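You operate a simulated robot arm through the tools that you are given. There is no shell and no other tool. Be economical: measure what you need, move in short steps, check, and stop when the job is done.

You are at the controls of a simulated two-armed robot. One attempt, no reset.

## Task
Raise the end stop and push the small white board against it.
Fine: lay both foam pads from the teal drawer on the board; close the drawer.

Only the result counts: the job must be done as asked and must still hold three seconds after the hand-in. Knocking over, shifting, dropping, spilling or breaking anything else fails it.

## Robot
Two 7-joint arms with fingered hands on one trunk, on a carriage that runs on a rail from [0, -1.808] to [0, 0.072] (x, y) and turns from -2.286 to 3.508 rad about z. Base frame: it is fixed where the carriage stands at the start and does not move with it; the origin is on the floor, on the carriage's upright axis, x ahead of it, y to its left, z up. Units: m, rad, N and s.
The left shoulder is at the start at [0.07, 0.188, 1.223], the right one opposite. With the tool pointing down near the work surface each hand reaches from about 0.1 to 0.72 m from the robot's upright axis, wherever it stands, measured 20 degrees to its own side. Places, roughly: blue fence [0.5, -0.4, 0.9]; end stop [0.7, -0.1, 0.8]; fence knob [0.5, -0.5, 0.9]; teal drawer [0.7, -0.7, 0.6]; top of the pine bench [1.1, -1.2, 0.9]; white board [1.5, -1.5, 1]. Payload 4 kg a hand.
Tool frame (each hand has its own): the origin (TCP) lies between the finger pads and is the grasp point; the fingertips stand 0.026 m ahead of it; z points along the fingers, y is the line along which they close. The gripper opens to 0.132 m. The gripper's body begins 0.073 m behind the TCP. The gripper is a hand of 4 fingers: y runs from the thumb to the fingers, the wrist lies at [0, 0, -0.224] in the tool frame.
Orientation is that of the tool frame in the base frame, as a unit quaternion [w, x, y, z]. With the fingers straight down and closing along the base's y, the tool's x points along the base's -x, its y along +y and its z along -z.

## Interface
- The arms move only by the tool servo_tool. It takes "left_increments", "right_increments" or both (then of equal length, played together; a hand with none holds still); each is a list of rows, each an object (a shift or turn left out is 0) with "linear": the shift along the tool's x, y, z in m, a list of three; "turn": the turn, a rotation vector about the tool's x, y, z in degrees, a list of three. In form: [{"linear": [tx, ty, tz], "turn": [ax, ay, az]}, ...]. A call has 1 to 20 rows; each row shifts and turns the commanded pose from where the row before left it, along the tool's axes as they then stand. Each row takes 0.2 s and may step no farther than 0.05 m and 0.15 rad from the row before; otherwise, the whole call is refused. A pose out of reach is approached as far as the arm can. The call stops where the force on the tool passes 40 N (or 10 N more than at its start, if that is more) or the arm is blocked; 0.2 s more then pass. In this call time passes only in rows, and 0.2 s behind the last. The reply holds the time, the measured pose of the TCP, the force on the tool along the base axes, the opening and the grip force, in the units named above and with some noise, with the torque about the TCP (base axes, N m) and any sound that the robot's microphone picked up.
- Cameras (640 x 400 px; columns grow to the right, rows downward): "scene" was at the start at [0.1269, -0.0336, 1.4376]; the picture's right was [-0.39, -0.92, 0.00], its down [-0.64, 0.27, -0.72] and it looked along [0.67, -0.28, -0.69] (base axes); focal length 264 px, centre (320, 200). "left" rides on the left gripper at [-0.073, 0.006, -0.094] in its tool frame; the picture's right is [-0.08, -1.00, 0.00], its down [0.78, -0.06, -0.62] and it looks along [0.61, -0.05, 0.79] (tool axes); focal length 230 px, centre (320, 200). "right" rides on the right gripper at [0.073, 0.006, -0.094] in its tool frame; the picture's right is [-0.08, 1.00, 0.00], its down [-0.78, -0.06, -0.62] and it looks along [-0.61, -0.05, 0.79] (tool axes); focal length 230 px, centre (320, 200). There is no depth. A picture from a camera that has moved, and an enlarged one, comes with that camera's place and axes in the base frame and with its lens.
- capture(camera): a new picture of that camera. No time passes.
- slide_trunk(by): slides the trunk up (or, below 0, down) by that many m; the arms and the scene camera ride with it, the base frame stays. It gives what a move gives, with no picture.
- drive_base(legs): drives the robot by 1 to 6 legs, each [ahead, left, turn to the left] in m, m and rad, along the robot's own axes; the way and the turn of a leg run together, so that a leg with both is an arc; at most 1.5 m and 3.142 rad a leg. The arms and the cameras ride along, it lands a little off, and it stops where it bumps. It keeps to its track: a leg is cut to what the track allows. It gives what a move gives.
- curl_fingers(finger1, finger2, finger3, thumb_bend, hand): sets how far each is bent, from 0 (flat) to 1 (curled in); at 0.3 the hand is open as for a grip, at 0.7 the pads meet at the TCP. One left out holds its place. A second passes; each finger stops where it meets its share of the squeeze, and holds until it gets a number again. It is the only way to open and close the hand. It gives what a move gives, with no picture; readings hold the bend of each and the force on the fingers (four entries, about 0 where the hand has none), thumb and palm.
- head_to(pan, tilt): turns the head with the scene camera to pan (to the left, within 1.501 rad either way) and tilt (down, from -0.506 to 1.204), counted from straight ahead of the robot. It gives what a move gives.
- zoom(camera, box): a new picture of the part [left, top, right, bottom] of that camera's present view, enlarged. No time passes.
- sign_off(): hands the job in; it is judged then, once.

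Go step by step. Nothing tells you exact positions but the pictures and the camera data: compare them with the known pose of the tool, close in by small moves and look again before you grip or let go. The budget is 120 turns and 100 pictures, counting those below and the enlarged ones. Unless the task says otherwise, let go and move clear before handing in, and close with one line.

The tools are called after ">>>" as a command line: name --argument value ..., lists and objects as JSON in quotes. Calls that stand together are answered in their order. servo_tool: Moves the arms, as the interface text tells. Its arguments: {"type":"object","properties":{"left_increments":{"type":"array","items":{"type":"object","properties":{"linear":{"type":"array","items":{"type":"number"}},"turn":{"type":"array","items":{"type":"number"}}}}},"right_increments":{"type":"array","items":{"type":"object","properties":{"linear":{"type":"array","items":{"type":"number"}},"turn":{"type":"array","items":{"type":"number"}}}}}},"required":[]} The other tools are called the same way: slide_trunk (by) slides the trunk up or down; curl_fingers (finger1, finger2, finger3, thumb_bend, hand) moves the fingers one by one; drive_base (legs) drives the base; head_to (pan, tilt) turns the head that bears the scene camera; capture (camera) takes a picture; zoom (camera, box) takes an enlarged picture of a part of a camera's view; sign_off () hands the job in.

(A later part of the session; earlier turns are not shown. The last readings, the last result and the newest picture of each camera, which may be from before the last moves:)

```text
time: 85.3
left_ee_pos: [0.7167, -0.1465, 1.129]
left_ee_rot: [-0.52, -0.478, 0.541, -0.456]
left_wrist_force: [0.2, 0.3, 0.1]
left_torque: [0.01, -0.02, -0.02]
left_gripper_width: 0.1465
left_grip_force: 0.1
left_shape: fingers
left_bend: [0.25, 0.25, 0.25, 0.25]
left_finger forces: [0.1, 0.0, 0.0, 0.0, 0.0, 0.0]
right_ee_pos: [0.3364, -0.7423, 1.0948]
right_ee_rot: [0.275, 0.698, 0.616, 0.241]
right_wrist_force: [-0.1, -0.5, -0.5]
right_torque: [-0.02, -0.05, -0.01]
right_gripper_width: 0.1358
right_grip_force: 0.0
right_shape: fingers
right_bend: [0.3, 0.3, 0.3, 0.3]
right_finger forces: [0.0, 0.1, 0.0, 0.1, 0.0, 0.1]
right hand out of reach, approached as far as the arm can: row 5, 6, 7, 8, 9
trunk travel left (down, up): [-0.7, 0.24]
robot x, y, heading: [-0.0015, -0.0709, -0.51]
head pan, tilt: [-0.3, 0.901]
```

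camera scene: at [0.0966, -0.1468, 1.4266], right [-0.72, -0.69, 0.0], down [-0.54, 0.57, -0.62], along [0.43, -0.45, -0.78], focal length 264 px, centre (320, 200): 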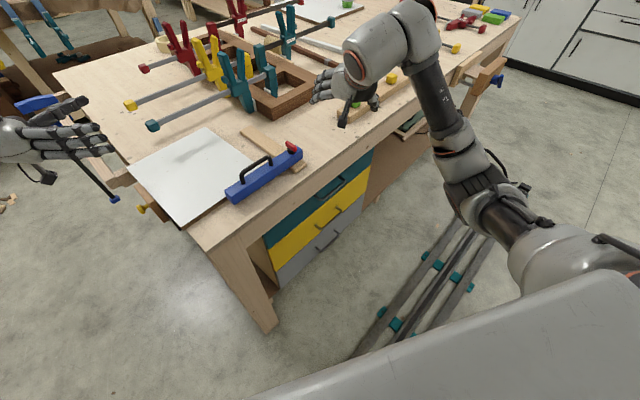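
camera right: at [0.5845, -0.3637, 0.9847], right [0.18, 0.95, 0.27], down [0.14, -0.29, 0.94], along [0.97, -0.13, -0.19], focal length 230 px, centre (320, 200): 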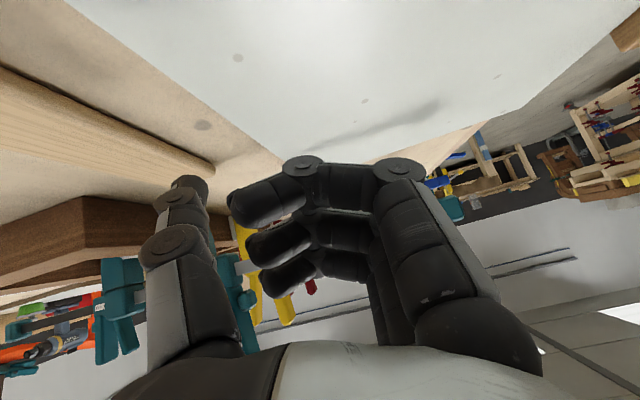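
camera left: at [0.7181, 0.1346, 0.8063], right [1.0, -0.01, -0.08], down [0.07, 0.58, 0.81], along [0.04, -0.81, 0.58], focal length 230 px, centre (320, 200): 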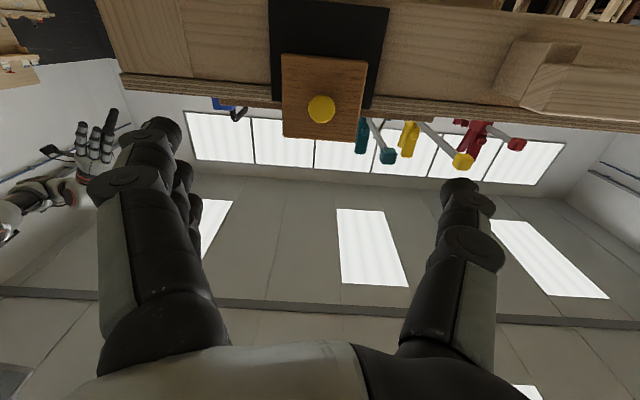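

The wrist settled into nearly the pose I wanted, though shifted. Narrowing the fingers and moving to a pre-grasp point in front of the handle.

>>> curl_fingers --hand "right" --finger1 0.5 --finger2 0.5 --finger3 0.5 --thumb_bend 0.45

>>> servo_tool --right_increments '[{"linear": [0.0211, -0.022, 0.0311]}, {"linear": [0.0211, -0.022, 0.0311]}, {"linear": [0.0211, -0.022, 0.0311]}, {"linear": [0.0211, -0.022, 0.0311]}, {"linear": [0.0211, -0.022, 0.0311]}, {"linear": [0.0211, -0.022, 0.0311]}, {"linear": [0.0211, -0.022, 0.0311]}]'

>>> capture --camera "right"

>>> zoom --camera "scene" --box '[240, 130, 432, 250]'

```text
time: 86.3
left_ee_pos: [0.7152, -0.1462, 1.129]
left_ee_rot: [-0.519, -0.478, 0.541, -0.457]
left_wrist_force: [0.7, -0.6, -0.3]
left_torque: [0.03, -0.02, 0.04]
left_gripper_width: 0.1463
left_grip_force: 0.2
left_shape: fingers
left_bend: [0.25, 0.25, 0.25, 0.25]
left_finger forces: [0.0, 0.1, 0.0, 0.0, 0.0, 0.0]
right_ee_pos: [0.3377, -0.7426, 1.0939]
right_ee_rot: [0.275, 0.699, 0.615, 0.24]
right_wrist_force: [0.6, -0.1, 1.2]
right_torque: [-0.01, 0.02, 0.03]
right_gripper_width: 0.0798
right_grip_force: 0.1
right_shape: fingers
right_bend: [0.5, 0.5, 0.5, 0.45]
right_finger forces: [0.1, 0.0, 0.0, 0.0, 0.1, 0.0]
trunk travel left (down, up): [-0.7, 0.24]
robot x, y, heading: [0.0031, -0.067, -0.509]
head pan, tilt: [-0.3, 0.901]
```

```text
time: 87.9
left_ee_pos: [0.7164, -0.1451, 1.1295]
left_ee_rot: [-0.519, -0.48, 0.54, -0.457]
left_wrist_force: [-0.3, 0.5, -0.5]
left_torque: [0.02, -0.03, 0.02]
left_gripper_width: 0.1463
left_grip_force: 0.0
left_shape: fingers
left_bend: [0.25, 0.25, 0.25, 0.25]
left_finger forces: [0.0, 0.0, 0.1, 0.1, 0.0, 0.0]
right_ee_pos: [0.3921, -0.5991, 0.8313]
right_ee_rot: [0.276, 0.698, 0.615, 0.24]
right_wrist_force: [0.1, -0.2, 0.3]
right_torque: [0.01, 0.04, -0.03]
right_gripper_width: 0.0796
right_grip_force: 0.0
right_shape: fingers
right_bend: [0.5, 0.5, 0.5, 0.45]
right_finger forces: [0.0, 0.1, 0.1, 0.0, 0.0, 0.0]
trunk travel left (down, up): [-0.7, 0.24]
robot x, y, heading: [-0.0003, -0.0652, -0.51]
head pan, tilt: [-0.3, 0.901]
```

```text
26 pictures are left
camera right: at [0.3431, -0.5201, 0.9046], right [0.72, -0.17, 0.68], down [-0.56, -0.72, 0.41], along [0.42, -0.68, -0.61], focal length 230 px, centre (320, 200)
```

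right: 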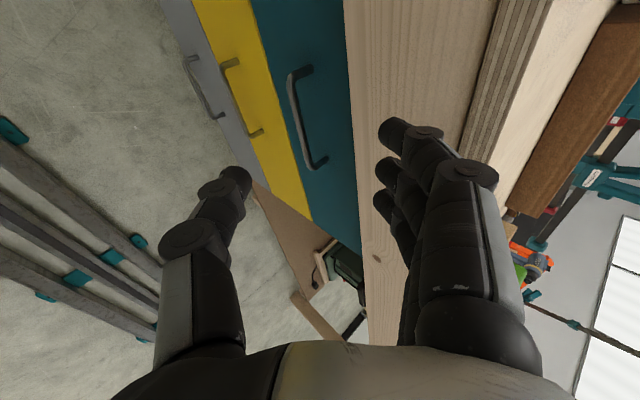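

```text
3.33 times, centred on (336, 190) of scene
camera zoom: at [0.097, -0.1462, 1.4267], right [-0.72, -0.69, 0.0], down [-0.54, 0.57, -0.62], along [0.43, -0.45, -0.78], focal length 881 px, centre (267, 233)
```

zoom: 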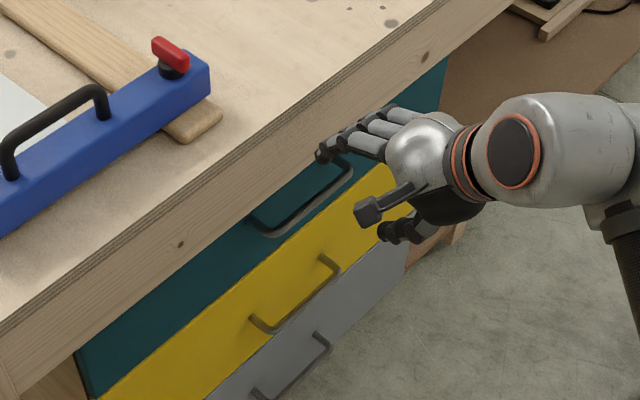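

Triangulating shows the handle is lower and deeper than I assumed: bar from y≈-0.60 to -0.75 at x≈0.535, z≈0.63. I'll move the left hand clear of the bench, then lower the trunk by 0.25.

>>> servo_tool --left_increments '[{"linear": [0.02, 0, -0.045]}, {"linear": [0.02, 0, -0.045]}, {"linear": [0.02, 0, -0.045]}, {"linear": [0.02, 0, -0.045]}, {"linear": [0.02, 0, -0.045]}, {"linear": [0.02, 0, -0.045]}, {"linear": [0.02, 0, -0.045]}]'

>>> slide_trunk --by -0.25

```text
time: 89.5
left_ee_pos: [0.7576, 0.1624, 1.2819]
left_ee_rot: [-0.52, -0.478, 0.541, -0.457]
left_wrist_force: [0.4, -0.3, -0.1]
left_torque: [-0.02, 0.02, -0.02]
left_gripper_width: 0.1464
left_grip_force: 0.1
left_shape: fingers
left_bend: [0.25, 0.25, 0.25, 0.25]
left_finger forces: [0.0, 0.1, 0.1, 0.0, 0.1, 0.0]
right_ee_pos: [0.3931, -0.601, 0.8302]
right_ee_rot: [0.275, 0.699, 0.615, 0.24]
right_wrist_force: [0.1, 0.3, -0.8]
right_torque: [0.0, 0.01, 0.02]
right_gripper_width: 0.0799
right_grip_force: 0.1
right_shape: fingers
right_bend: [0.5, 0.5, 0.5, 0.45]
right_finger forces: [0.1, 0.0, 0.0, 0.1, 0.0, 0.0]
trunk travel left (down, up): [-0.7, 0.24]
robot x, y, heading: [-0.0013, -0.0647, -0.506]
head pan, tilt: [-0.3, 0.901]
```

```text
time: 92.0
left_ee_pos: [0.7562, 0.1637, 1.0308]
left_ee_rot: [-0.519, -0.479, 0.541, -0.457]
left_wrist_force: [-0.2, -0.3, 1.0]
left_torque: [0.0, -0.03, -0.01]
left_gripper_width: 0.146
left_grip_force: 0.1
left_shape: fingers
left_bend: [0.25, 0.25, 0.25, 0.25]
left_finger forces: [0.0, 0.1, 0.0, 0.1, 0.0, 0.0]
right_ee_pos: [0.3921, -0.6007, 0.5823]
right_ee_rot: [0.275, 0.7, 0.614, 0.24]
right_wrist_force: [0.0, 0.5, -0.3]
right_torque: [-0.01, 0.0, 0.01]
right_gripper_width: 0.0797
right_grip_force: 0.1
right_shape: fingers
right_bend: [0.5, 0.5, 0.5, 0.45]
right_finger forces: [0.0, 0.0, 0.1, 0.1, 0.0, 0.0]
trunk travel left (down, up): [-0.45, 0.49]
robot x, y, heading: [-0.0015, -0.069, -0.514]
head pan, tilt: [-0.3, 0.901]
```

Moving up in front of the handle for a look.

>>> servo_tool --right_increments '[{"linear": [-0.0178, 0.0343, -0.0084]}, {"linear": [-0.0178, 0.0343, -0.0084]}, {"linear": [-0.0178, 0.0343, -0.0084]}, {"linear": [-0.0178, 0.0343, -0.0084]}]'

>>> capture --camera "right"

>>> capture --camera "scene"

```text
time: 93.0
left_ee_pos: [0.756, 0.163, 1.0315]
left_ee_rot: [-0.519, -0.479, 0.541, -0.457]
left_wrist_force: [-0.2, -0.1, 0.5]
left_torque: [0.02, -0.04, -0.03]
left_gripper_width: 0.1464
left_grip_force: 0.2
left_shape: fingers
left_bend: [0.25, 0.25, 0.25, 0.25]
left_finger forces: [0.1, 0.0, 0.0, 0.0, 0.0, 0.0]
right_ee_pos: [0.4624, -0.6822, 0.7002]
right_ee_rot: [0.275, 0.699, 0.615, 0.24]
right_wrist_force: [-0.6, 0.3, -0.7]
right_torque: [0.01, -0.01, -0.02]
right_gripper_width: 0.0796
right_grip_force: 0.0
right_shape: fingers
right_bend: [0.5, 0.5, 0.5, 0.45]
right_finger forces: [0.0, 0.0, 0.0, 0.1, 0.0, 0.0]
trunk travel left (down, up): [-0.45, 0.49]
robot x, y, heading: [0.0005, -0.0649, -0.514]
head pan, tilt: [-0.3, 0.901]
```

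```text
24 pictures are left
camera right: at [0.4126, -0.6019, 0.7733], right [0.72, -0.17, 0.68], down [-0.56, -0.72, 0.41], along [0.42, -0.68, -0.61], focal length 230 px, centre (320, 200)
```

right: 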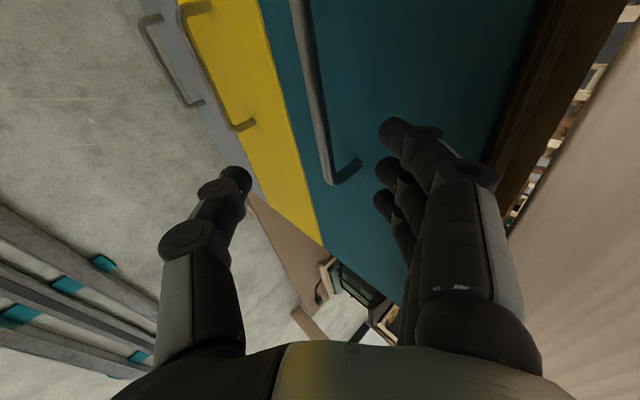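

```text
23 pictures are left
camera scene: at [0.0967, -0.1468, 1.1765], right [-0.72, -0.69, 0.0], down [-0.54, 0.57, -0.62], along [0.43, -0.45, -0.78], focal length 264 px, centre (320, 200)
```

scene: 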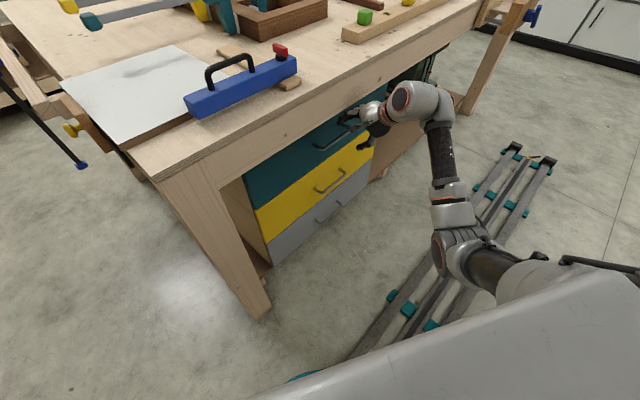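

The bar's standoff is about 4 cm and it lies right along the hand's axis. Advancing along the fingers so the bar ends up between fingers and thumb, then closing.

>>> servo_tool --right_increments '[{"linear": [0.003, -0.0013, 0.03]}, {"linear": [0.003, -0.0013, 0.03]}, {"linear": [0.003, -0.0013, 0.028]}]'

>>> curl_fingers --hand "right" --finger1 0.75 --finger2 0.75 --finger3 0.75 --thumb_bend 0.7

>>> capture --camera "right"

```text
time: 93.8
left_ee_pos: [0.7524, 0.1627, 1.0337]
left_ee_rot: [-0.519, -0.477, 0.543, -0.457]
left_wrist_force: [-0.7, 0.5, -0.2]
left_torque: [-0.02, -0.02, 0.0]
left_gripper_width: 0.1463
left_grip_force: 0.1
left_shape: fingers
left_bend: [0.25, 0.25, 0.25, 0.25]
left_finger forces: [0.1, 0.0, 0.0, 0.0, 0.0, 0.1]
right_ee_pos: [0.5157, -0.6824, 0.6342]
right_ee_rot: [0.278, 0.699, 0.614, 0.24]
right_wrist_force: [-30.9, -1.4, 12.9]
right_torque: [0.01, -0.59, -0.05]
right_gripper_width: 0.0622
right_grip_force: 15.7
right_shape: fingers
right_bend: [0.67, 0.63, 0.59, 0.45]
right_finger forces: [10.3, 11.1, 9.9, 0.0, 0.0, 0.1]
trunk travel left (down, up): [-0.45, 0.49]
robot x, y, heading: [-0.0024, -0.0646, -0.515]
head pan, tilt: [-0.3, 0.901]
```

```text
time: 94.8
left_ee_pos: [0.7573, 0.1627, 1.0303]
left_ee_rot: [-0.518, -0.48, 0.541, -0.457]
left_wrist_force: [0.3, 0.0, 0.0]
left_torque: [0.02, -0.01, -0.01]
left_gripper_width: 0.1466
left_grip_force: 0.1
left_shape: fingers
left_bend: [0.25, 0.25, 0.25, 0.25]
left_finger forces: [0.0, 0.0, 0.0, 0.0, 0.1, 0.0]
right_ee_pos: [0.5191, -0.6799, 0.631]
right_ee_rot: [0.275, 0.699, 0.615, 0.239]
right_wrist_force: [1.4, 0.3, -0.5]
right_torque: [-0.02, -0.01, -0.01]
right_gripper_width: 0.012
right_grip_force: 0.4
right_shape: fingers
right_bend: [0.75, 0.75, 0.75, 0.69]
right_finger forces: [0.0, 0.0, 0.4, 0.1, 0.0, 0.1]
trunk travel left (down, up): [-0.45, 0.49]
robot x, y, heading: [0.0032, -0.0664, -0.51]
head pan, tilt: [-0.3, 0.901]
```

```text
22 pictures are left
camera right: at [0.4695, -0.6007, 0.7046], right [0.72, -0.17, 0.68], down [-0.56, -0.72, 0.41], along [0.42, -0.68, -0.61], focal length 230 px, centre (320, 200)
```

right: 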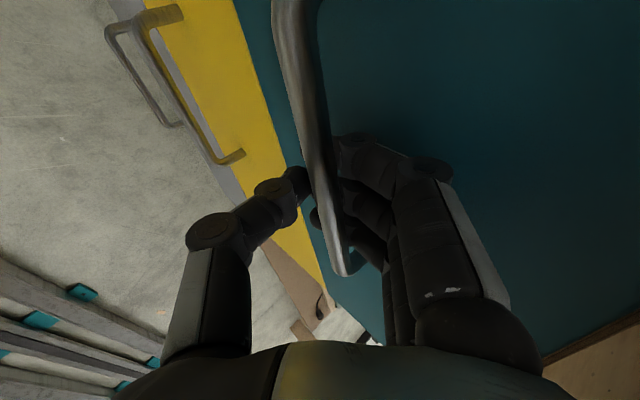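

The fingers are hooked behind the bar. Pulling straight toward -x in small steps.

>>> servo_tool --right_increments '[{"linear": [-0.0025, -0.0145, -0.0135]}, {"linear": [-0.0025, -0.0145, -0.0135]}, {"linear": [-0.0025, -0.0145, -0.0135]}, {"linear": [-0.0025, -0.0145, -0.0135]}, {"linear": [-0.0025, -0.0145, -0.0135]}]'

>>> capture --camera "scene"

```text
time: 96.0
left_ee_pos: [0.7555, 0.1635, 1.0324]
left_ee_rot: [-0.519, -0.479, 0.541, -0.457]
left_wrist_force: [0.0, 0.7, 0.2]
left_torque: [-0.03, 0.04, 0.01]
left_gripper_width: 0.1466
left_grip_force: 0.1
left_shape: fingers
left_bend: [0.25, 0.25, 0.25, 0.25]
left_finger forces: [0.0, 0.0, 0.0, 0.0, 0.0, 0.0]
right_ee_pos: [0.4187, -0.68, 0.6319]
right_ee_rot: [0.276, 0.699, 0.615, 0.241]
right_wrist_force: [-0.1, -0.7, 0.4]
right_torque: [-0.02, -0.01, 0.01]
right_gripper_width: 0.0116
right_grip_force: 0.1
right_shape: fingers
right_bend: [0.75, 0.75, 0.75, 0.69]
right_finger forces: [0.0, 0.1, 0.0, 0.1, 0.0, 0.1]
trunk travel left (down, up): [-0.45, 0.49]
robot x, y, heading: [-0.0027, -0.0698, -0.513]
head pan, tilt: [-0.3, 0.901]
```

```text
21 pictures are left
camera scene: at [0.0964, -0.1469, 1.1767], right [-0.72, -0.69, 0.0], down [-0.54, 0.57, -0.62], along [0.43, -0.45, -0.78], focal length 264 px, centre (320, 200)
```

scene: 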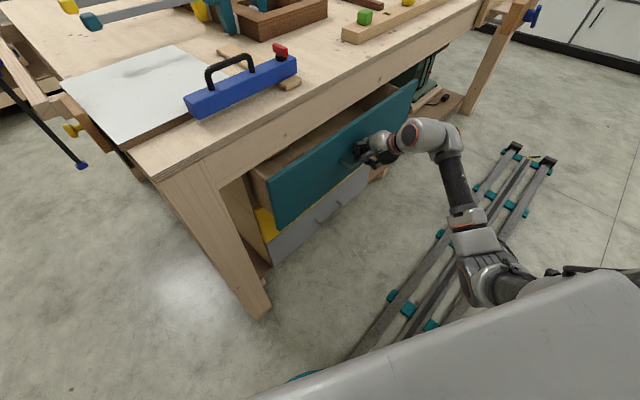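

The drawer is sliding open smoothly. Pulling another 10 cm.

>>> servo_tool --right_increments '[{"linear": [-0.0025, -0.0145, -0.0135]}, {"linear": [-0.0025, -0.0145, -0.0135]}, {"linear": [-0.0025, -0.0145, -0.0135]}, {"linear": [-0.0025, -0.0145, -0.0135]}, {"linear": [-0.0025, -0.0145, -0.0135]}]'

>>> zoom --camera "scene" --box '[200, 40, 456, 240]'

```text
time: 97.2
left_ee_pos: [0.7567, 0.1633, 1.0316]
left_ee_rot: [-0.517, -0.48, 0.54, -0.458]
left_wrist_force: [-1.0, -0.4, 0.3]
left_torque: [0.02, 0.03, -0.05]
left_gripper_width: 0.1465
left_grip_force: 0.1
left_shape: fingers
left_bend: [0.25, 0.25, 0.25, 0.25]
left_finger forces: [0.1, 0.0, 0.1, 0.0, 0.1, 0.1]
right_ee_pos: [0.3184, -0.6783, 0.6338]
right_ee_rot: [0.275, 0.699, 0.614, 0.241]
right_wrist_force: [-0.2, 0.0, -0.3]
right_torque: [0.02, 0.02, -0.02]
right_gripper_width: 0.0115
right_grip_force: 0.1
right_shape: fingers
right_bend: [0.75, 0.75, 0.75, 0.69]
right_finger forces: [0.0, 0.0, 0.0, 0.1, 0.0, 0.0]
trunk travel left (down, up): [-0.45, 0.49]
robot x, y, heading: [0.0012, -0.0671, -0.512]
head pan, tilt: [-0.3, 0.901]
```

```text
2.00 times, centred on (328, 140) of scene
camera zoom: at [0.0963, -0.1468, 1.1767], right [-0.72, -0.69, 0.0], down [-0.54, 0.57, -0.62], along [0.43, -0.45, -0.78], focal length 529 px, centre (304, 320)
```

zoom: 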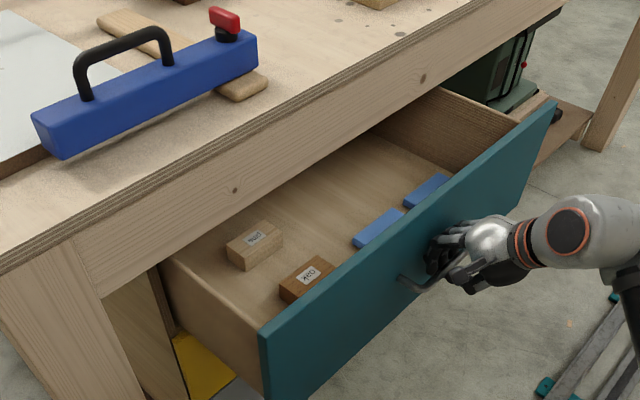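

Two blue foam pads lie near the front of the drawer, plus two wood blocks. I'll pull the drawer ~9 cm further so the pads come clear of the bench edge.

>>> servo_tool --right_increments '[{"linear": [-0.0025, -0.0145, -0.0135]}, {"linear": [-0.0025, -0.0145, -0.0135]}, {"linear": [-0.0025, -0.0145, -0.0135]}, {"linear": [-0.0025, -0.0145, -0.0135]}]'

>>> zoom --camera "scene" --box '[200, 60, 456, 260]'

```text
time: 98.2
left_ee_pos: [0.7571, 0.163, 1.0327]
left_ee_rot: [-0.519, -0.479, 0.541, -0.457]
left_wrist_force: [0.5, 0.4, -0.2]
left_torque: [0.02, 0.01, -0.01]
left_gripper_width: 0.1467
left_grip_force: 0.1
left_shape: fingers
left_bend: [0.25, 0.25, 0.25, 0.25]
left_finger forces: [0.1, 0.0, 0.0, 0.1, 0.1, 0.0]
right_ee_pos: [0.238, -0.6783, 0.6352]
right_ee_rot: [0.275, 0.7, 0.614, 0.239]
right_wrist_force: [0.7, -0.1, -0.2]
right_torque: [-0.01, 0.02, 0.0]
right_gripper_width: 0.0114
right_grip_force: 0.0
right_shape: fingers
right_bend: [0.75, 0.75, 0.75, 0.69]
right_finger forces: [0.0, 0.0, 0.1, 0.0, 0.0, 0.0]
trunk travel left (down, up): [-0.45, 0.49]
robot x, y, heading: [0.0005, -0.0636, -0.511]
head pan, tilt: [-0.3, 0.901]
```

```text
2.00 times, centred on (328, 160) of scene
camera zoom: at [0.0964, -0.1468, 1.1767], right [-0.72, -0.69, 0.0], down [-0.54, 0.57, -0.62], along [0.43, -0.45, -0.78], focal length 529 px, centre (304, 280)
```

zoom: 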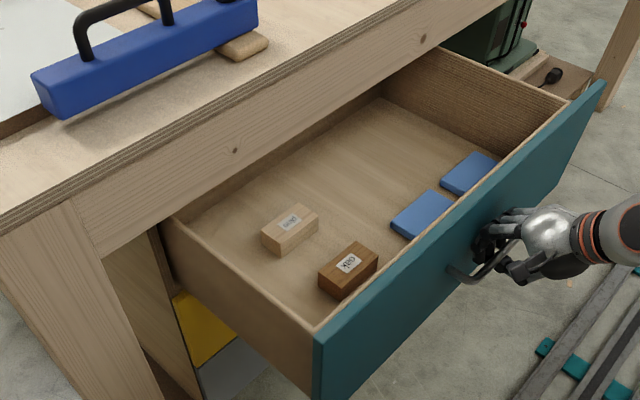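

The drawer is wide open; the pads are at about [0.376, -0.72] and [0.378, -0.85] with tops near z≈0.585. I'll release the handle, back out along the fingers and rise.

>>> curl_fingers --hand "right" --finger1 0.45 --finger2 0.45 --finger3 0.45 --thumb_bend 0.4

>>> servo_tool --right_increments '[{"linear": [0, 0, -0.03]}, {"linear": [0, 0, -0.03]}, {"linear": [0, 0, -0.04]}, {"linear": [0, 0.027, -0.029]}, {"linear": [0, 0.027, -0.029]}, {"linear": [0, 0.027, -0.029]}, {"linear": [0, 0.027, -0.029]}, {"linear": [0, 0.027, -0.029]}]'

```text
time: 99.2
left_ee_pos: [0.7573, 0.1623, 1.033]
left_ee_rot: [-0.519, -0.479, 0.541, -0.457]
left_wrist_force: [-0.3, 1.5, 0.0]
left_torque: [0.0, -0.01, 0.0]
left_gripper_width: 0.1462
left_grip_force: 0.0
left_shape: fingers
left_bend: [0.25, 0.25, 0.25, 0.25]
left_finger forces: [0.1, 0.0, 0.0, 0.0, 0.0, 0.0]
right_ee_pos: [0.2391, -0.6783, 0.6334]
right_ee_rot: [0.275, 0.699, 0.615, 0.24]
right_wrist_force: [1.0, 0.2, 1.5]
right_torque: [-0.04, -0.04, 0.04]
right_gripper_width: 0.0948
right_grip_force: 0.3
right_shape: fingers
right_bend: [0.45, 0.45, 0.44, 0.4]
right_finger forces: [0.1, 0.0, 0.7, 0.0, 0.0, 0.0]
trunk travel left (down, up): [-0.45, 0.49]
robot x, y, heading: [-0.0018, -0.0653, -0.51]
head pan, tilt: [-0.3, 0.901]
```

```text
time: 101.0
left_ee_pos: [0.7575, 0.1626, 1.0317]
left_ee_rot: [-0.519, -0.48, 0.539, -0.458]
left_wrist_force: [0.1, 1.4, 0.6]
left_torque: [0.03, -0.02, 0.01]
left_gripper_width: 0.1464
left_grip_force: 0.0
left_shape: fingers
left_bend: [0.25, 0.25, 0.25, 0.25]
left_finger forces: [0.0, 0.0, 0.0, 0.0, 0.0, 0.1]
right_ee_pos: [0.1692, -0.6717, 0.901]
right_ee_rot: [0.276, 0.698, 0.615, 0.241]
right_wrist_force: [-0.2, -0.3, -0.9]
right_torque: [-0.02, 0.01, 0.02]
right_gripper_width: 0.0949
right_grip_force: 0.0
right_shape: fingers
right_bend: [0.45, 0.45, 0.45, 0.4]
right_finger forces: [0.1, 0.0, 0.1, 0.0, 0.0, 0.1]
right hand out of reach, approached as far as the arm can: row 8
trunk travel left (down, up): [-0.45, 0.49]
robot x, y, heading: [-0.0026, -0.0638, -0.509]
head pan, tilt: [-0.3, 0.901]
```

Driving 13 cm toward -y so both pads are in reach, then rolling the hand to point down (slightly reversed tilt so its camera clears the drawer front), closing along y.

>>> drive_base --legs '[[0.066, -0.118, 0]]'

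>>> servo_tool --right_increments '[{"turn": [0, 0, -8.2]}, {"turn": [0, 0, -8.2]}, {"turn": [0, 0, -8.2]}, {"turn": [0, 0, -8.2]}, {"turn": [0, 0, -8.2]}, {"turn": [0, 0, -8.2]}, {"turn": [0, 0, -8.2]}, {"turn": [0, 0, -8.2]}, {"turn": [0, 0, -8.2]}, {"turn": [0, 0, -8.2]}, {"turn": [0, 0, -8]}, {"turn": [0, 8.2, 0]}, {"turn": [0, 8.2, 0]}, {"turn": [0, 8.2, 0]}, {"turn": [0, 8.2, 0]}, {"turn": [0, 8.2, 0]}]'

```text
time: 102.3
left_ee_pos: [0.7573, 0.0316, 1.0314]
left_ee_rot: [-0.518, -0.48, 0.541, -0.457]
left_wrist_force: [-1.0, -0.2, 0.9]
left_torque: [0.01, 0.0, -0.01]
left_gripper_width: 0.1462
left_grip_force: 0.0
left_shape: fingers
left_bend: [0.25, 0.25, 0.25, 0.25]
left_finger forces: [0.1, 0.1, 0.0, 0.0, 0.1, 0.1]
right_ee_pos: [0.1709, -0.8054, 0.9002]
right_ee_rot: [0.275, 0.697, 0.616, 0.241]
right_wrist_force: [0.2, -0.2, -0.8]
right_torque: [-0.01, -0.01, 0.0]
right_gripper_width: 0.0951
right_grip_force: 0.0
right_shape: fingers
right_bend: [0.45, 0.45, 0.45, 0.4]
right_finger forces: [0.0, 0.0, 0.0, 0.0, 0.0, 0.0]
trunk travel left (down, up): [-0.45, 0.49]
robot x, y, heading: [0.0005, -0.1967, -0.511]
head pan, tilt: [-0.3, 0.901]
```

```text
time: 105.8
left_ee_pos: [0.757, 0.0318, 1.03]
left_ee_rot: [-0.519, -0.48, 0.54, -0.458]
left_wrist_force: [0.1, -0.8, 0.2]
left_torque: [0.03, 0.0, 0.0]
left_gripper_width: 0.1461
left_grip_force: 0.1
left_shape: fingers
left_bend: [0.25, 0.25, 0.25, 0.25]
left_finger forces: [0.1, 0.0, 0.0, 0.0, 0.0, 0.0]
right_ee_pos: [0.1704, -0.8035, 0.9011]
right_ee_rot: [0.016, 0.062, 0.998, -0.003]
right_wrist_force: [0.4, -0.7, 0.3]
right_torque: [0.02, 0.02, 0.0]
right_gripper_width: 0.0951
right_grip_force: 0.0
right_shape: fingers
right_bend: [0.45, 0.45, 0.45, 0.4]
right_finger forces: [0.0, 0.0, 0.1, 0.0, 0.0, 0.1]
trunk travel left (down, up): [-0.45, 0.49]
robot x, y, heading: [0.0004, -0.1967, -0.504]
head pan, tilt: [-0.3, 0.901]
```

Now vertical. Opening the hand and moving above the first pad for a close look.

>>> curl_fingers --hand "right" --finger1 0.3 --finger2 0.3 --finger3 0.3 --thumb_bend 0.3

>>> servo_tool --right_increments '[{"turn": [0, 0, -7]}, {"linear": [-0.041, 0.0166, 0]}, {"linear": [-0.041, 0.0166, 0]}, {"linear": [-0.041, 0.0166, 0]}, {"linear": [-0.041, 0.0166, 0]}, {"linear": [-0.041, 0.0166, 0]}, {"turn": [0, 6, 0]}, {"turn": [0, 6, 0]}, {"linear": [-0.007, 0, 0.033]}, {"linear": [-0.007, 0, 0.033]}, {"linear": [-0.007, 0, 0.033]}]'

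>>> capture --camera "right"

```text
time: 106.8
left_ee_pos: [0.7564, 0.0318, 1.0322]
left_ee_rot: [-0.519, -0.479, 0.54, -0.458]
left_wrist_force: [-0.4, -0.3, 0.1]
left_torque: [0.01, 0.0, 0.0]
left_gripper_width: 0.1462
left_grip_force: 0.0
left_shape: fingers
left_bend: [0.25, 0.25, 0.25, 0.25]
left_finger forces: [0.1, 0.1, 0.0, 0.0, 0.0, 0.0]
right_ee_pos: [0.1688, -0.8041, 0.9021]
right_ee_rot: [0.017, 0.062, 0.998, -0.003]
right_wrist_force: [-0.6, -0.4, 0.2]
right_torque: [-0.03, 0.03, 0.01]
right_gripper_width: 0.1359
right_grip_force: 0.1
right_shape: fingers
right_bend: [0.3, 0.3, 0.3, 0.3]
right_finger forces: [0.0, 0.0, 0.0, 0.0, 0.0, 0.1]
trunk travel left (down, up): [-0.45, 0.49]
robot x, y, heading: [-0.0011, -0.2008, -0.506]
head pan, tilt: [-0.3, 0.901]
```

```text
time: 109.2
left_ee_pos: [0.756, 0.0312, 1.0325]
left_ee_rot: [-0.519, -0.479, 0.54, -0.458]
left_wrist_force: [0.2, 0.2, 0.1]
left_torque: [-0.05, 0.01, 0.02]
left_gripper_width: 0.1465
left_grip_force: 0.2
left_shape: fingers
left_bend: [0.25, 0.25, 0.25, 0.25]
left_finger forces: [0.0, 0.0, 0.1, 0.1, 0.0, 0.0]
right_ee_pos: [0.3785, -0.726, 0.8076]
right_ee_rot: [-0.088, 0.002, 0.996, -0.004]
right_wrist_force: [-0.2, -0.8, 0.1]
right_torque: [0.01, 0.02, -0.02]
right_gripper_width: 0.1356
right_grip_force: 0.1
right_shape: fingers
right_bend: [0.3, 0.3, 0.3, 0.3]
right_finger forces: [0.0, 0.0, 0.0, 0.0, 0.1, 0.0]
trunk travel left (down, up): [-0.45, 0.49]
robot x, y, heading: [-0.0023, -0.1996, -0.505]
head pan, tilt: [-0.3, 0.901]
```

```text
18 pictures are left
camera right: at [0.3238, -0.7188, 0.9129], right [0.08, 1.0, -0.02], down [0.88, -0.06, 0.47], along [0.47, -0.06, -0.88], focal length 230 px, centre (320, 200)
```

right: 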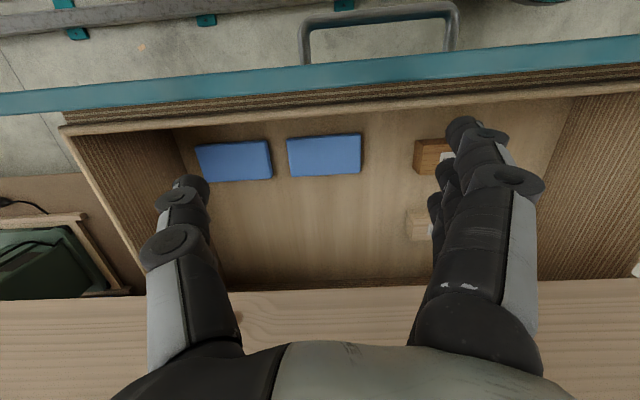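

The pads sit at x≈0.43, still close to the bench apron. I'll use the open fingers inside the drawer front to pull the drawer ~7 cm further out.

>>> servo_tool --right_increments '[{"linear": [-0.0246, 0, -0.0044]}, {"linear": [-0.007, 0, 0.0394]}, {"linear": [-0.007, 0, 0.0394]}, {"linear": [-0.007, 0, 0.0394]}, {"linear": [0.0148, 0, 0.0026]}, {"linear": [0.0148, 0, 0.0026]}, {"linear": [0.0148, 0, 0.0026]}, {"linear": [0.0148, 0, 0.0026]}, {"linear": [0.0148, 0, 0.0026]}, {"linear": [0.0148, 0, 0.0026]}]'

>>> capture --camera "right"

```text
time: 110.2
left_ee_pos: [0.7553, 0.0321, 1.0312]
left_ee_rot: [-0.518, -0.479, 0.541, -0.458]
left_wrist_force: [0.7, -0.2, 0.6]
left_torque: [0.0, 0.02, -0.03]
left_gripper_width: 0.1463
left_grip_force: 0.1
left_shape: fingers
left_bend: [0.25, 0.25, 0.25, 0.25]
left_finger forces: [0.1, 0.0, 0.0, 0.0, 0.0, 0.0]
right_ee_pos: [0.3668, -0.7303, 0.7151]
right_ee_rot: [-0.08, 0.002, 0.997, -0.006]
right_wrist_force: [0.3, -4.6, 20.0]
right_torque: [1.7, 0.44, 0.15]
right_gripper_width: 0.1513
right_grip_force: 9.3
right_shape: fingers
right_bend: [0.22, 0.3, 0.3, 0.3]
right_finger forces: [19.5, 0.0, 0.1, 0.1, 0.0, 0.0]
right hand out of reach, approached as far as the arm can: row 1, 2, 3, 4
trunk travel left (down, up): [-0.45, 0.49]
robot x, y, heading: [-0.0049, -0.2003, -0.505]
head pan, tilt: [-0.3, 0.901]
stopped in row 4 (right hand): the force on the tool passed its limit at 46 N (the readings are from after the stop); the commanded pose is now the measured one
```

```text
17 pictures are left
camera right: at [0.3099, -0.7246, 0.8215], right [0.08, 1.0, -0.02], down [0.87, -0.06, 0.48], along [0.48, -0.06, -0.88], focal length 230 px, centre (320, 200)
```

right: 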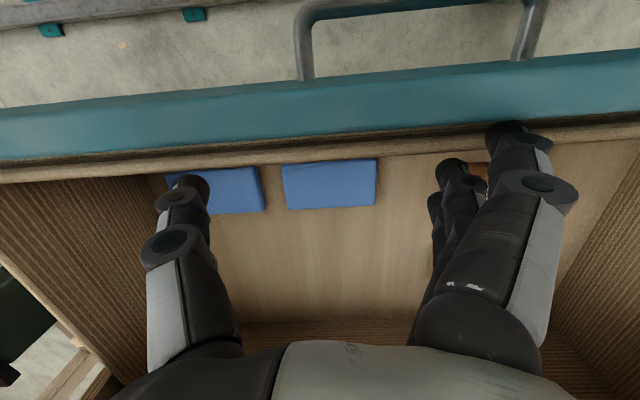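

A finger landed on the drawer front's top edge (reach limit with the reversed tilt). Backing up, making the hand vertical, and entering a bit farther inside.

>>> servo_tool --right_increments '[{"linear": [0, 0, -0.045]}, {"turn": [0, -4.6, 0]}, {"turn": [0, -4.6, 0]}, {"linear": [-0.022, 0, 0]}, {"linear": [-0.022, 0, 0]}, {"linear": [0, 0, 0.035]}, {"linear": [0, 0, 0.035]}]'

>>> capture --camera "right"

```text
time: 111.8
left_ee_pos: [0.7558, 0.0304, 1.0315]
left_ee_rot: [-0.519, -0.479, 0.541, -0.457]
left_wrist_force: [0.9, 0.9, -0.5]
left_torque: [-0.01, -0.02, -0.01]
left_gripper_width: 0.1464
left_grip_force: 0.1
left_shape: fingers
left_bend: [0.25, 0.25, 0.25, 0.25]
left_finger forces: [0.0, 0.0, 0.0, 0.1, 0.1, 0.0]
right_ee_pos: [0.3987, -0.7335, 0.6972]
right_ee_rot: [0.0, 0.002, 1.0, -0.004]
right_wrist_force: [-0.3, -0.3, -0.6]
right_torque: [0.03, -0.01, -0.01]
right_gripper_width: 0.1395
right_grip_force: 0.0
right_shape: fingers
right_bend: [0.29, 0.3, 0.3, 0.3]
right_finger forces: [0.0, 0.1, 0.0, 0.0, 0.1, 0.0]
right hand out of reach, approached as far as the arm can: row 6, 7
trunk travel left (down, up): [-0.45, 0.49]
robot x, y, heading: [0.0036, -0.1978, -0.51]
head pan, tilt: [-0.3, 0.901]
```

```text
16 pictures are left
camera right: at [0.3255, -0.7271, 0.7917], right [0.08, 1.0, -0.01], down [0.79, -0.06, 0.62], along [0.61, -0.06, -0.79], focal length 230 px, centre (320, 200)
```

right: 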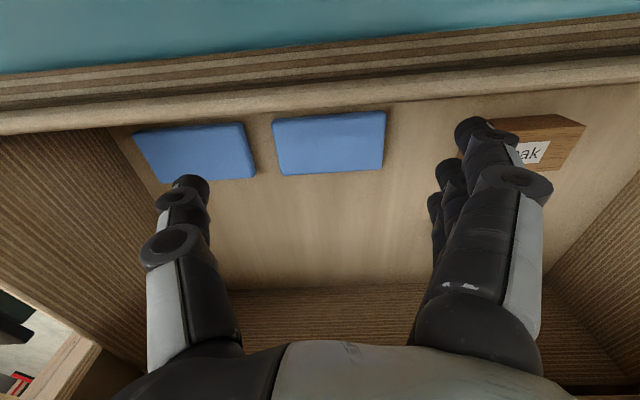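

The fingers are now inside behind the drawer front. Pulling the drawer out a further ~7 cm.

>>> servo_tool --right_increments '[{"linear": [0.015, 0, 0]}, {"linear": [0.015, 0, 0]}, {"linear": [0.015, 0, 0]}, {"linear": [0.015, 0, 0]}, {"linear": [0.015, 0, 0]}, {"linear": [0.015, 0, 0]}]'

>>> servo_tool --right_increments '[{"linear": [-0.02, 0, 0]}, {"linear": [0, 0, -0.04]}, {"linear": [0, 0, -0.04]}, {"linear": [-0.02, 0, -0.04]}]'

>>> slide_trunk --by -0.1

>>> capture --camera "right"

```text
time: 113.2
left_ee_pos: [0.7573, 0.0339, 1.0316]
left_ee_rot: [-0.518, -0.479, 0.54, -0.457]
left_wrist_force: [-1.1, 0.2, 0.7]
left_torque: [0.01, -0.03, 0.05]
left_gripper_width: 0.1462
left_grip_force: 0.1
left_shape: fingers
left_bend: [0.25, 0.25, 0.25, 0.25]
left_finger forces: [0.0, 0.0, 0.0, 0.0, 0.0, 0.0]
right_ee_pos: [0.3217, -0.7329, 0.701]
right_ee_rot: [0.01, 0.007, 1.0, -0.004]
right_wrist_force: [19.5, 2.1, -8.9]
right_torque: [-0.67, -0.32, -1.51]
right_gripper_width: 0.1368
right_grip_force: 9.8
right_shape: fingers
right_bend: [0.3, 0.3, 0.3, 0.3]
right_finger forces: [20.0, 0.1, 0.0, 0.1, 0.0, 0.1]
trunk travel left (down, up): [-0.45, 0.49]
robot x, y, heading: [0.0, -0.1984, -0.504]
head pan, tilt: [-0.3, 0.901]
stopped in row 6 (right hand): the force on the tool passed its limit at 50 N (the readings are from after the stop); the commanded pose is now the measured one
```

```text
time: 114.2
left_ee_pos: [0.7555, 0.0319, 1.0317]
left_ee_rot: [-0.517, -0.481, 0.54, -0.458]
left_wrist_force: [-0.6, -0.2, 0.0]
left_torque: [0.04, 0.0, -0.01]
left_gripper_width: 0.1462
left_grip_force: 0.2
left_shape: fingers
left_bend: [0.25, 0.25, 0.25, 0.25]
left_finger forces: [0.0, 0.1, 0.0, 0.0, 0.0, 0.0]
right_ee_pos: [0.3586, -0.7314, 0.8214]
right_ee_rot: [0.008, 0.004, 1.0, -0.005]
right_wrist_force: [0.5, -1.2, 0.5]
right_torque: [0.0, -0.01, -0.01]
right_gripper_width: 0.139
right_grip_force: 0.1
right_shape: fingers
right_bend: [0.3, 0.3, 0.3, 0.3]
right_finger forces: [0.0, 0.1, 0.0, 0.1, 0.1, 0.1]
trunk travel left (down, up): [-0.45, 0.49]
robot x, y, heading: [0.0004, -0.1956, -0.504]
head pan, tilt: [-0.3, 0.901]
```

```text
time: 115.5
left_ee_pos: [0.7558, 0.0321, 0.9327]
left_ee_rot: [-0.519, -0.479, 0.541, -0.457]
left_wrist_force: [-0.3, -1.1, 0.6]
left_torque: [-0.01, 0.03, 0.02]
left_gripper_width: 0.1465
left_grip_force: 0.1
left_shape: fingers
left_bend: [0.25, 0.25, 0.25, 0.25]
left_finger forces: [0.0, 0.0, 0.0, 0.0, 0.1, 0.1]
right_ee_pos: [0.3575, -0.7304, 0.7217]
right_ee_rot: [0.007, 0.005, 1.0, -0.004]
right_wrist_force: [0.1, 0.1, 0.7]
right_torque: [0.01, 0.02, -0.05]
right_gripper_width: 0.1386
right_grip_force: 0.2
right_shape: fingers
right_bend: [0.3, 0.3, 0.3, 0.3]
right_finger forces: [0.0, 0.0, 0.1, 0.1, 0.0, 0.0]
trunk travel left (down, up): [-0.35, 0.59]
robot x, y, heading: [-0.0007, -0.1978, -0.509]
head pan, tilt: [-0.3, 0.901]
```

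```text
15 pictures are left
camera right: at [0.2819, -0.7238, 0.8148], right [0.09, 1.0, -0.01], down [0.77, -0.06, 0.63], along [0.63, -0.06, -0.78], focal length 230 px, centre (320, 200)
```

right: 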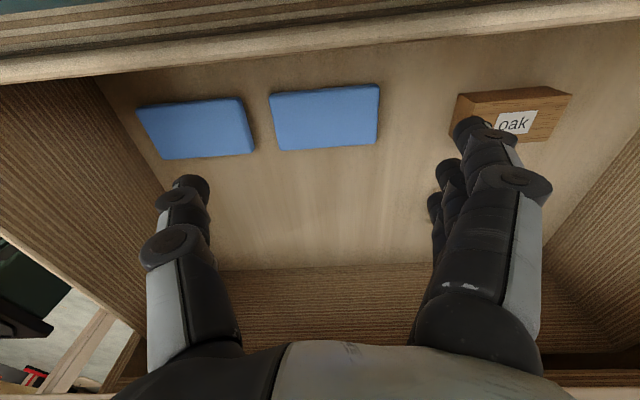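

The drawer reached its end stop, and pad 1 is now centred at about [0.368, -0.728]. Setting the thumb for the narrow gap between the pads and descending partway.

>>> curl_fingers --hand "right" --thumb_bend 0.37

>>> servo_tool --right_increments '[{"turn": [0, 6, 0]}, {"linear": [-0.0244, 0, -0.0026]}, {"linear": [-0.0035, 0, 0.0333]}, {"linear": [-0.0035, 0, 0.0333]}, {"linear": [-0.0025, 0, 0.0233]}]'

>>> capture --camera "right"

```text
time: 116.5
left_ee_pos: [0.7563, 0.0325, 0.9322]
left_ee_rot: [-0.518, -0.48, 0.54, -0.458]
left_wrist_force: [0.4, -0.1, 0.2]
left_torque: [0.01, 0.03, 0.0]
left_gripper_width: 0.1461
left_grip_force: 0.2
left_shape: fingers
left_bend: [0.25, 0.25, 0.25, 0.25]
left_finger forces: [0.1, 0.0, 0.0, 0.0, 0.0, 0.0]
right_ee_pos: [0.3559, -0.7296, 0.7207]
right_ee_rot: [0.007, 0.005, 1.0, -0.006]
right_wrist_force: [-0.7, -0.3, -0.5]
right_torque: [0.02, 0.0, 0.0]
right_gripper_width: 0.1283
right_grip_force: 0.0
right_shape: fingers
right_bend: [0.3, 0.3, 0.3, 0.37]
right_finger forces: [0.0, 0.0, 0.0, 0.0, 0.1, 0.0]
trunk travel left (down, up): [-0.35, 0.59]
robot x, y, heading: [-0.0002, -0.1974, -0.504]
head pan, tilt: [-0.3, 0.901]
```

```text
time: 117.7
left_ee_pos: [0.7561, 0.0326, 0.9308]
left_ee_rot: [-0.518, -0.48, 0.54, -0.458]
left_wrist_force: [0.3, 0.2, 0.2]
left_torque: [0.0, 0.01, -0.02]
left_gripper_width: 0.1461
left_grip_force: 0.1
left_shape: fingers
left_bend: [0.25, 0.25, 0.25, 0.25]
left_finger forces: [0.1, 0.0, 0.0, 0.1, 0.0, 0.0]
right_ee_pos: [0.3829, -0.7309, 0.63]
right_ee_rot: [-0.045, 0.006, 0.999, -0.005]
right_wrist_force: [0.4, -0.1, -0.5]
right_torque: [0.0, 0.02, 0.0]
right_gripper_width: 0.1283
right_grip_force: 0.0
right_shape: fingers
right_bend: [0.3, 0.3, 0.3, 0.37]
right_finger forces: [0.1, 0.0, 0.0, 0.0, 0.0, 0.0]
trunk travel left (down, up): [-0.35, 0.59]
robot x, y, heading: [-0.0031, -0.1974, -0.51]
head pan, tilt: [-0.3, 0.901]
```

```text
14 pictures are left
camera right: at [0.3188, -0.7244, 0.7314], right [0.09, 1.0, -0.02], down [0.84, -0.07, 0.54], along [0.54, -0.06, -0.84], focal length 230 px, centre (320, 200)
```

right: 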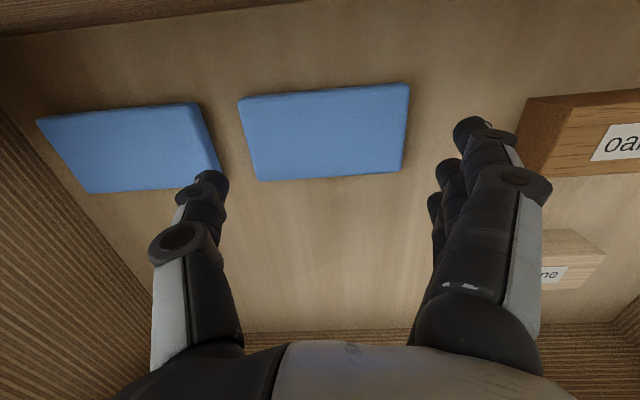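

Alignment looks right: pad 1 lies between fingers and thumb. Descending the last 3–4 cm gently.

>>> servo_tool --right_increments '[{"linear": [-0.0015, 0.004, 0.0149]}, {"linear": [-0.001, 0, 0.01]}, {"linear": [-0.0006, 0, 0.006]}, {"linear": [-0.0005, 0, 0.005]}]'

```text
time: 118.7
left_ee_pos: [0.7558, 0.0323, 0.9318]
left_ee_rot: [-0.519, -0.479, 0.541, -0.457]
left_wrist_force: [-0.9, -0.1, 0.6]
left_torque: [0.0, 0.0, -0.02]
left_gripper_width: 0.1464
left_grip_force: 0.1
left_shape: fingers
left_bend: [0.25, 0.25, 0.25, 0.25]
left_finger forces: [0.0, 0.0, 0.0, 0.0, 0.1, 0.0]
right_ee_pos: [0.3782, -0.7297, 0.5971]
right_ee_rot: [-0.042, 0.006, 0.999, -0.004]
right_wrist_force: [1.1, -1.0, -1.1]
right_torque: [0.0, 0.02, 0.04]
right_gripper_width: 0.1286
right_grip_force: 0.1
right_shape: fingers
right_bend: [0.3, 0.3, 0.3, 0.37]
right_finger forces: [0.1, 0.0, 0.0, 0.0, 0.0, 0.1]
right hand out of reach, approached as far as the arm can: row 4
trunk travel left (down, up): [-0.35, 0.59]
robot x, y, heading: [-0.0001, -0.1977, -0.508]
head pan, tilt: [-0.3, 0.901]
```

The arm is at a limit here, so I'll use the trunk for the last centimetre.

>>> slide_trunk --by -0.01

>>> capture --camera "right"

```text
time: 119.3
left_ee_pos: [0.7562, 0.0326, 0.9224]
left_ee_rot: [-0.518, -0.48, 0.539, -0.459]
left_wrist_force: [-0.6, -0.5, -0.1]
left_torque: [-0.02, -0.02, -0.01]
left_gripper_width: 0.1465
left_grip_force: 0.1
left_shape: fingers
left_bend: [0.25, 0.25, 0.25, 0.25]
left_finger forces: [0.0, 0.1, 0.0, 0.0, 0.1, 0.0]
right_ee_pos: [0.3813, -0.7278, 0.588]
right_ee_rot: [-0.042, 0.006, 0.999, -0.005]
right_wrist_force: [9.2, 2.6, 7.6]
right_torque: [-0.52, 0.92, -0.2]
right_gripper_width: 0.1291
right_grip_force: 4.1
right_shape: fingers
right_bend: [0.3, 0.3, 0.3, 0.37]
right_finger forces: [0.1, 0.0, 1.6, 0.0, 6.9, 0.1]
trunk travel left (down, up): [-0.34, 0.6]
robot x, y, heading: [-0.0015, -0.1974, -0.507]
head pan, tilt: [-0.3, 0.901]
```

```text
13 pictures are left
camera right: at [0.3153, -0.7214, 0.6881], right [0.09, 1.0, -0.02], down [0.83, -0.06, 0.55], along [0.54, -0.06, -0.84], focal length 230 px, centre (320, 200)
```

right: 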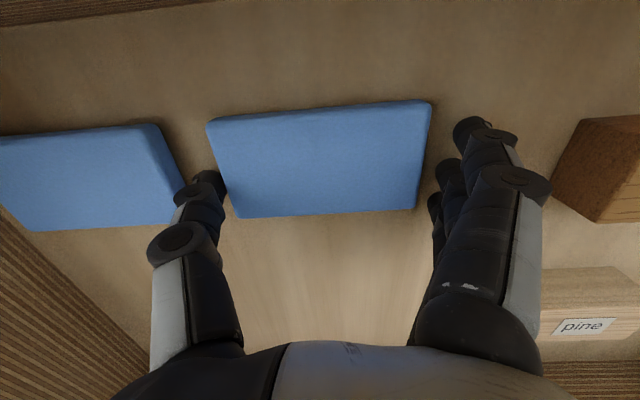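

Thumb is down in the gap and the fingers are on the far side, touching the floor. Closing on the pad.

>>> curl_fingers --hand "right" --finger1 0.6 --finger2 0.6 --finger3 0.6 --thumb_bend 0.6

>>> slide_trunk --by 0.08

>>> capture --camera "right"

```text
time: 120.3
left_ee_pos: [0.7554, 0.0333, 0.9211]
left_ee_rot: [-0.518, -0.48, 0.539, -0.459]
left_wrist_force: [0.4, -0.3, -0.1]
left_torque: [0.0, -0.04, 0.03]
left_gripper_width: 0.1463
left_grip_force: 0.1
left_shape: fingers
left_bend: [0.25, 0.25, 0.25, 0.25]
left_finger forces: [0.0, 0.0, 0.0, 0.1, 0.0, 0.0]
right_ee_pos: [0.3805, -0.7279, 0.5892]
right_ee_rot: [-0.041, 0.006, 0.999, -0.006]
right_wrist_force: [20.5, -3.7, 26.7]
right_torque: [1.08, 1.58, -0.25]
right_gripper_width: 0.1101
right_grip_force: 28.5
right_shape: fingers
right_bend: [0.35, 0.36, 0.33, 0.49]
right_finger forces: [8.8, 9.2, 16.7, 0.0, 22.7, 0.1]
trunk travel left (down, up): [-0.34, 0.6]
robot x, y, heading: [0.0041, -0.1984, -0.505]
head pan, tilt: [-0.3, 0.901]
```

```text
time: 121.4
left_ee_pos: [0.7554, 0.033, 1.0013]
left_ee_rot: [-0.518, -0.48, 0.54, -0.458]
left_wrist_force: [0.4, 0.1, -0.2]
left_torque: [-0.01, -0.01, 0.0]
left_gripper_width: 0.1464
left_grip_force: 0.1
left_shape: fingers
left_bend: [0.25, 0.25, 0.25, 0.25]
left_finger forces: [0.0, 0.0, 0.0, 0.1, 0.1, 0.1]
right_ee_pos: [0.3778, -0.729, 0.6665]
right_ee_rot: [-0.044, 0.006, 0.999, -0.005]
right_wrist_force: [-0.2, -0.4, 0.2]
right_torque: [0.01, -0.06, 0.04]
right_gripper_width: 0.1099
right_grip_force: 21.2
right_shape: fingers
right_bend: [0.35, 0.36, 0.35, 0.5]
right_finger forces: [8.3, 8.1, 4.9, 0.1, 21.2, 0.0]
trunk travel left (down, up): [-0.42, 0.52]
robot x, y, heading: [0.001, -0.1985, -0.508]
head pan, tilt: [-0.3, 0.901]
```

```text
12 pictures are left
camera right: at [0.3144, -0.7225, 0.7668], right [0.09, 1.0, -0.02], down [0.84, -0.07, 0.55], along [0.54, -0.06, -0.84], focal length 230 px, centre (320, 200)
```

right: 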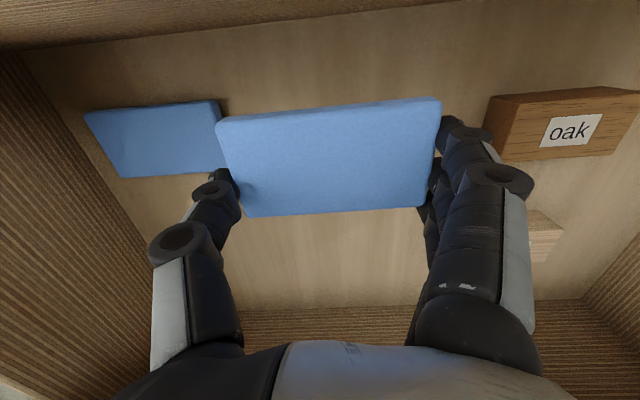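

Pad 1 is held securely. Raising the trunk so it clears the bench, then turning toward the board.

>>> slide_trunk --by 0.42

>>> drive_base --legs '[[0, 0, 0.4], [0, 0.02, 0.36]]'

>>> head_to --pan -0.3 --tilt 0.8

>>> capture --camera "scene"

```text
refused: 0.42 is not a number from -0.4 to 0.4
```

```text
time: 122.7
left_ee_pos: [0.6894, 0.1525, 1.0178]
left_ee_rot: [0.477, 0.511, -0.506, 0.506]
left_wrist_force: [0.3, 0.2, 0.5]
left_torque: [-0.02, 0.01, 0.01]
left_gripper_width: 0.1464
left_grip_force: 0.1
left_shape: fingers
left_bend: [0.25, 0.25, 0.25, 0.25]
left_finger forces: [0.1, 0.0, 0.1, 0.0, 0.1, 0.0]
right_ee_pos: [0.4337, -0.6822, 0.687]
right_ee_rot: [-0.029, -0.051, 0.998, -0.012]
right_wrist_force: [0.1, -0.2, 0.3]
right_torque: [-0.01, -0.04, -0.02]
right_gripper_width: 0.1099
right_grip_force: 21.1
right_shape: fingers
right_bend: [0.35, 0.36, 0.35, 0.5]
right_finger forces: [8.2, 8.0, 5.1, 0.0, 21.2, 0.0]
trunk travel left (down, up): [-0.42, 0.52]
robot x, y, heading: [-0.0002, -0.1989, -0.354]
head pan, tilt: [-0.3, 0.901]
stopped in leg 1: the robot was blocked; the commanded pose is now the measured one
```

```text
time: 123.4
left_ee_pos: [0.6847, 0.1521, 1.0221]
left_ee_rot: [0.474, 0.511, -0.506, 0.508]
left_wrist_force: [0.4, 0.2, 0.0]
left_torque: [0.02, 0.0, 0.05]
left_gripper_width: 0.1465
left_grip_force: 0.1
left_shape: fingers
left_bend: [0.25, 0.25, 0.25, 0.25]
left_finger forces: [0.1, 0.1, 0.0, 0.0, 0.0, 0.1]
right_ee_pos: [0.4345, -0.6818, 0.685]
right_ee_rot: [-0.027, -0.053, 0.998, -0.012]
right_wrist_force: [-0.5, 0.2, -0.2]
right_torque: [0.0, 0.04, -0.05]
right_gripper_width: 0.11
right_grip_force: 21.2
right_shape: fingers
right_bend: [0.35, 0.36, 0.35, 0.5]
right_finger forces: [8.1, 8.0, 5.1, 0.1, 21.2, 0.1]
trunk travel left (down, up): [-0.42, 0.52]
robot x, y, heading: [-0.0006, -0.201, -0.346]
head pan, tilt: [-0.3, 0.799]
```

```text
11 pictures are left
camera scene: at [0.0828, -0.2626, 1.1578], right [-0.6, -0.8, -0.01], down [-0.55, 0.43, -0.72], along [0.57, -0.43, -0.7], focal length 264 px, centre (320, 200)
```

scene: 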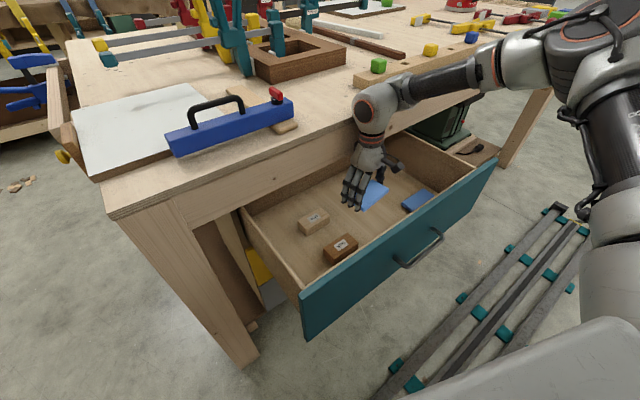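

The lift was refused (limit 0.4), so the turn ran the arm against the bench edge and stopped; nothing looks moved and the pad is still held. Turning back, then raising step by step.

>>> drive_base --legs '[[0, 0, -0.16]]'

```text
time: 124.4
left_ee_pos: [0.7531, 0.0335, 1.0043]
left_ee_rot: [-0.517, -0.479, 0.54, -0.46]
left_wrist_force: [0.0, -0.2, 0.7]
left_torque: [0.04, 0.02, 0.03]
left_gripper_width: 0.1463
left_grip_force: 0.1
left_shape: fingers
left_bend: [0.25, 0.25, 0.25, 0.25]
left_finger forces: [0.1, 0.0, 0.0, 0.0, 0.0, 0.1]
right_ee_pos: [0.3708, -0.7503, 0.6689]
right_ee_rot: [-0.042, 0.025, 0.999, -0.004]
right_wrist_force: [0.0, 0.2, -0.8]
right_torque: [-0.01, -0.02, 0.02]
right_gripper_width: 0.1099
right_grip_force: 21.4
right_shape: fingers
right_bend: [0.35, 0.36, 0.35, 0.5]
right_finger forces: [8.2, 8.0, 5.1, 0.0, 21.1, 0.0]
trunk travel left (down, up): [-0.42, 0.52]
robot x, y, heading: [-0.003, -0.2013, -0.502]
head pan, tilt: [-0.3, 0.799]
```

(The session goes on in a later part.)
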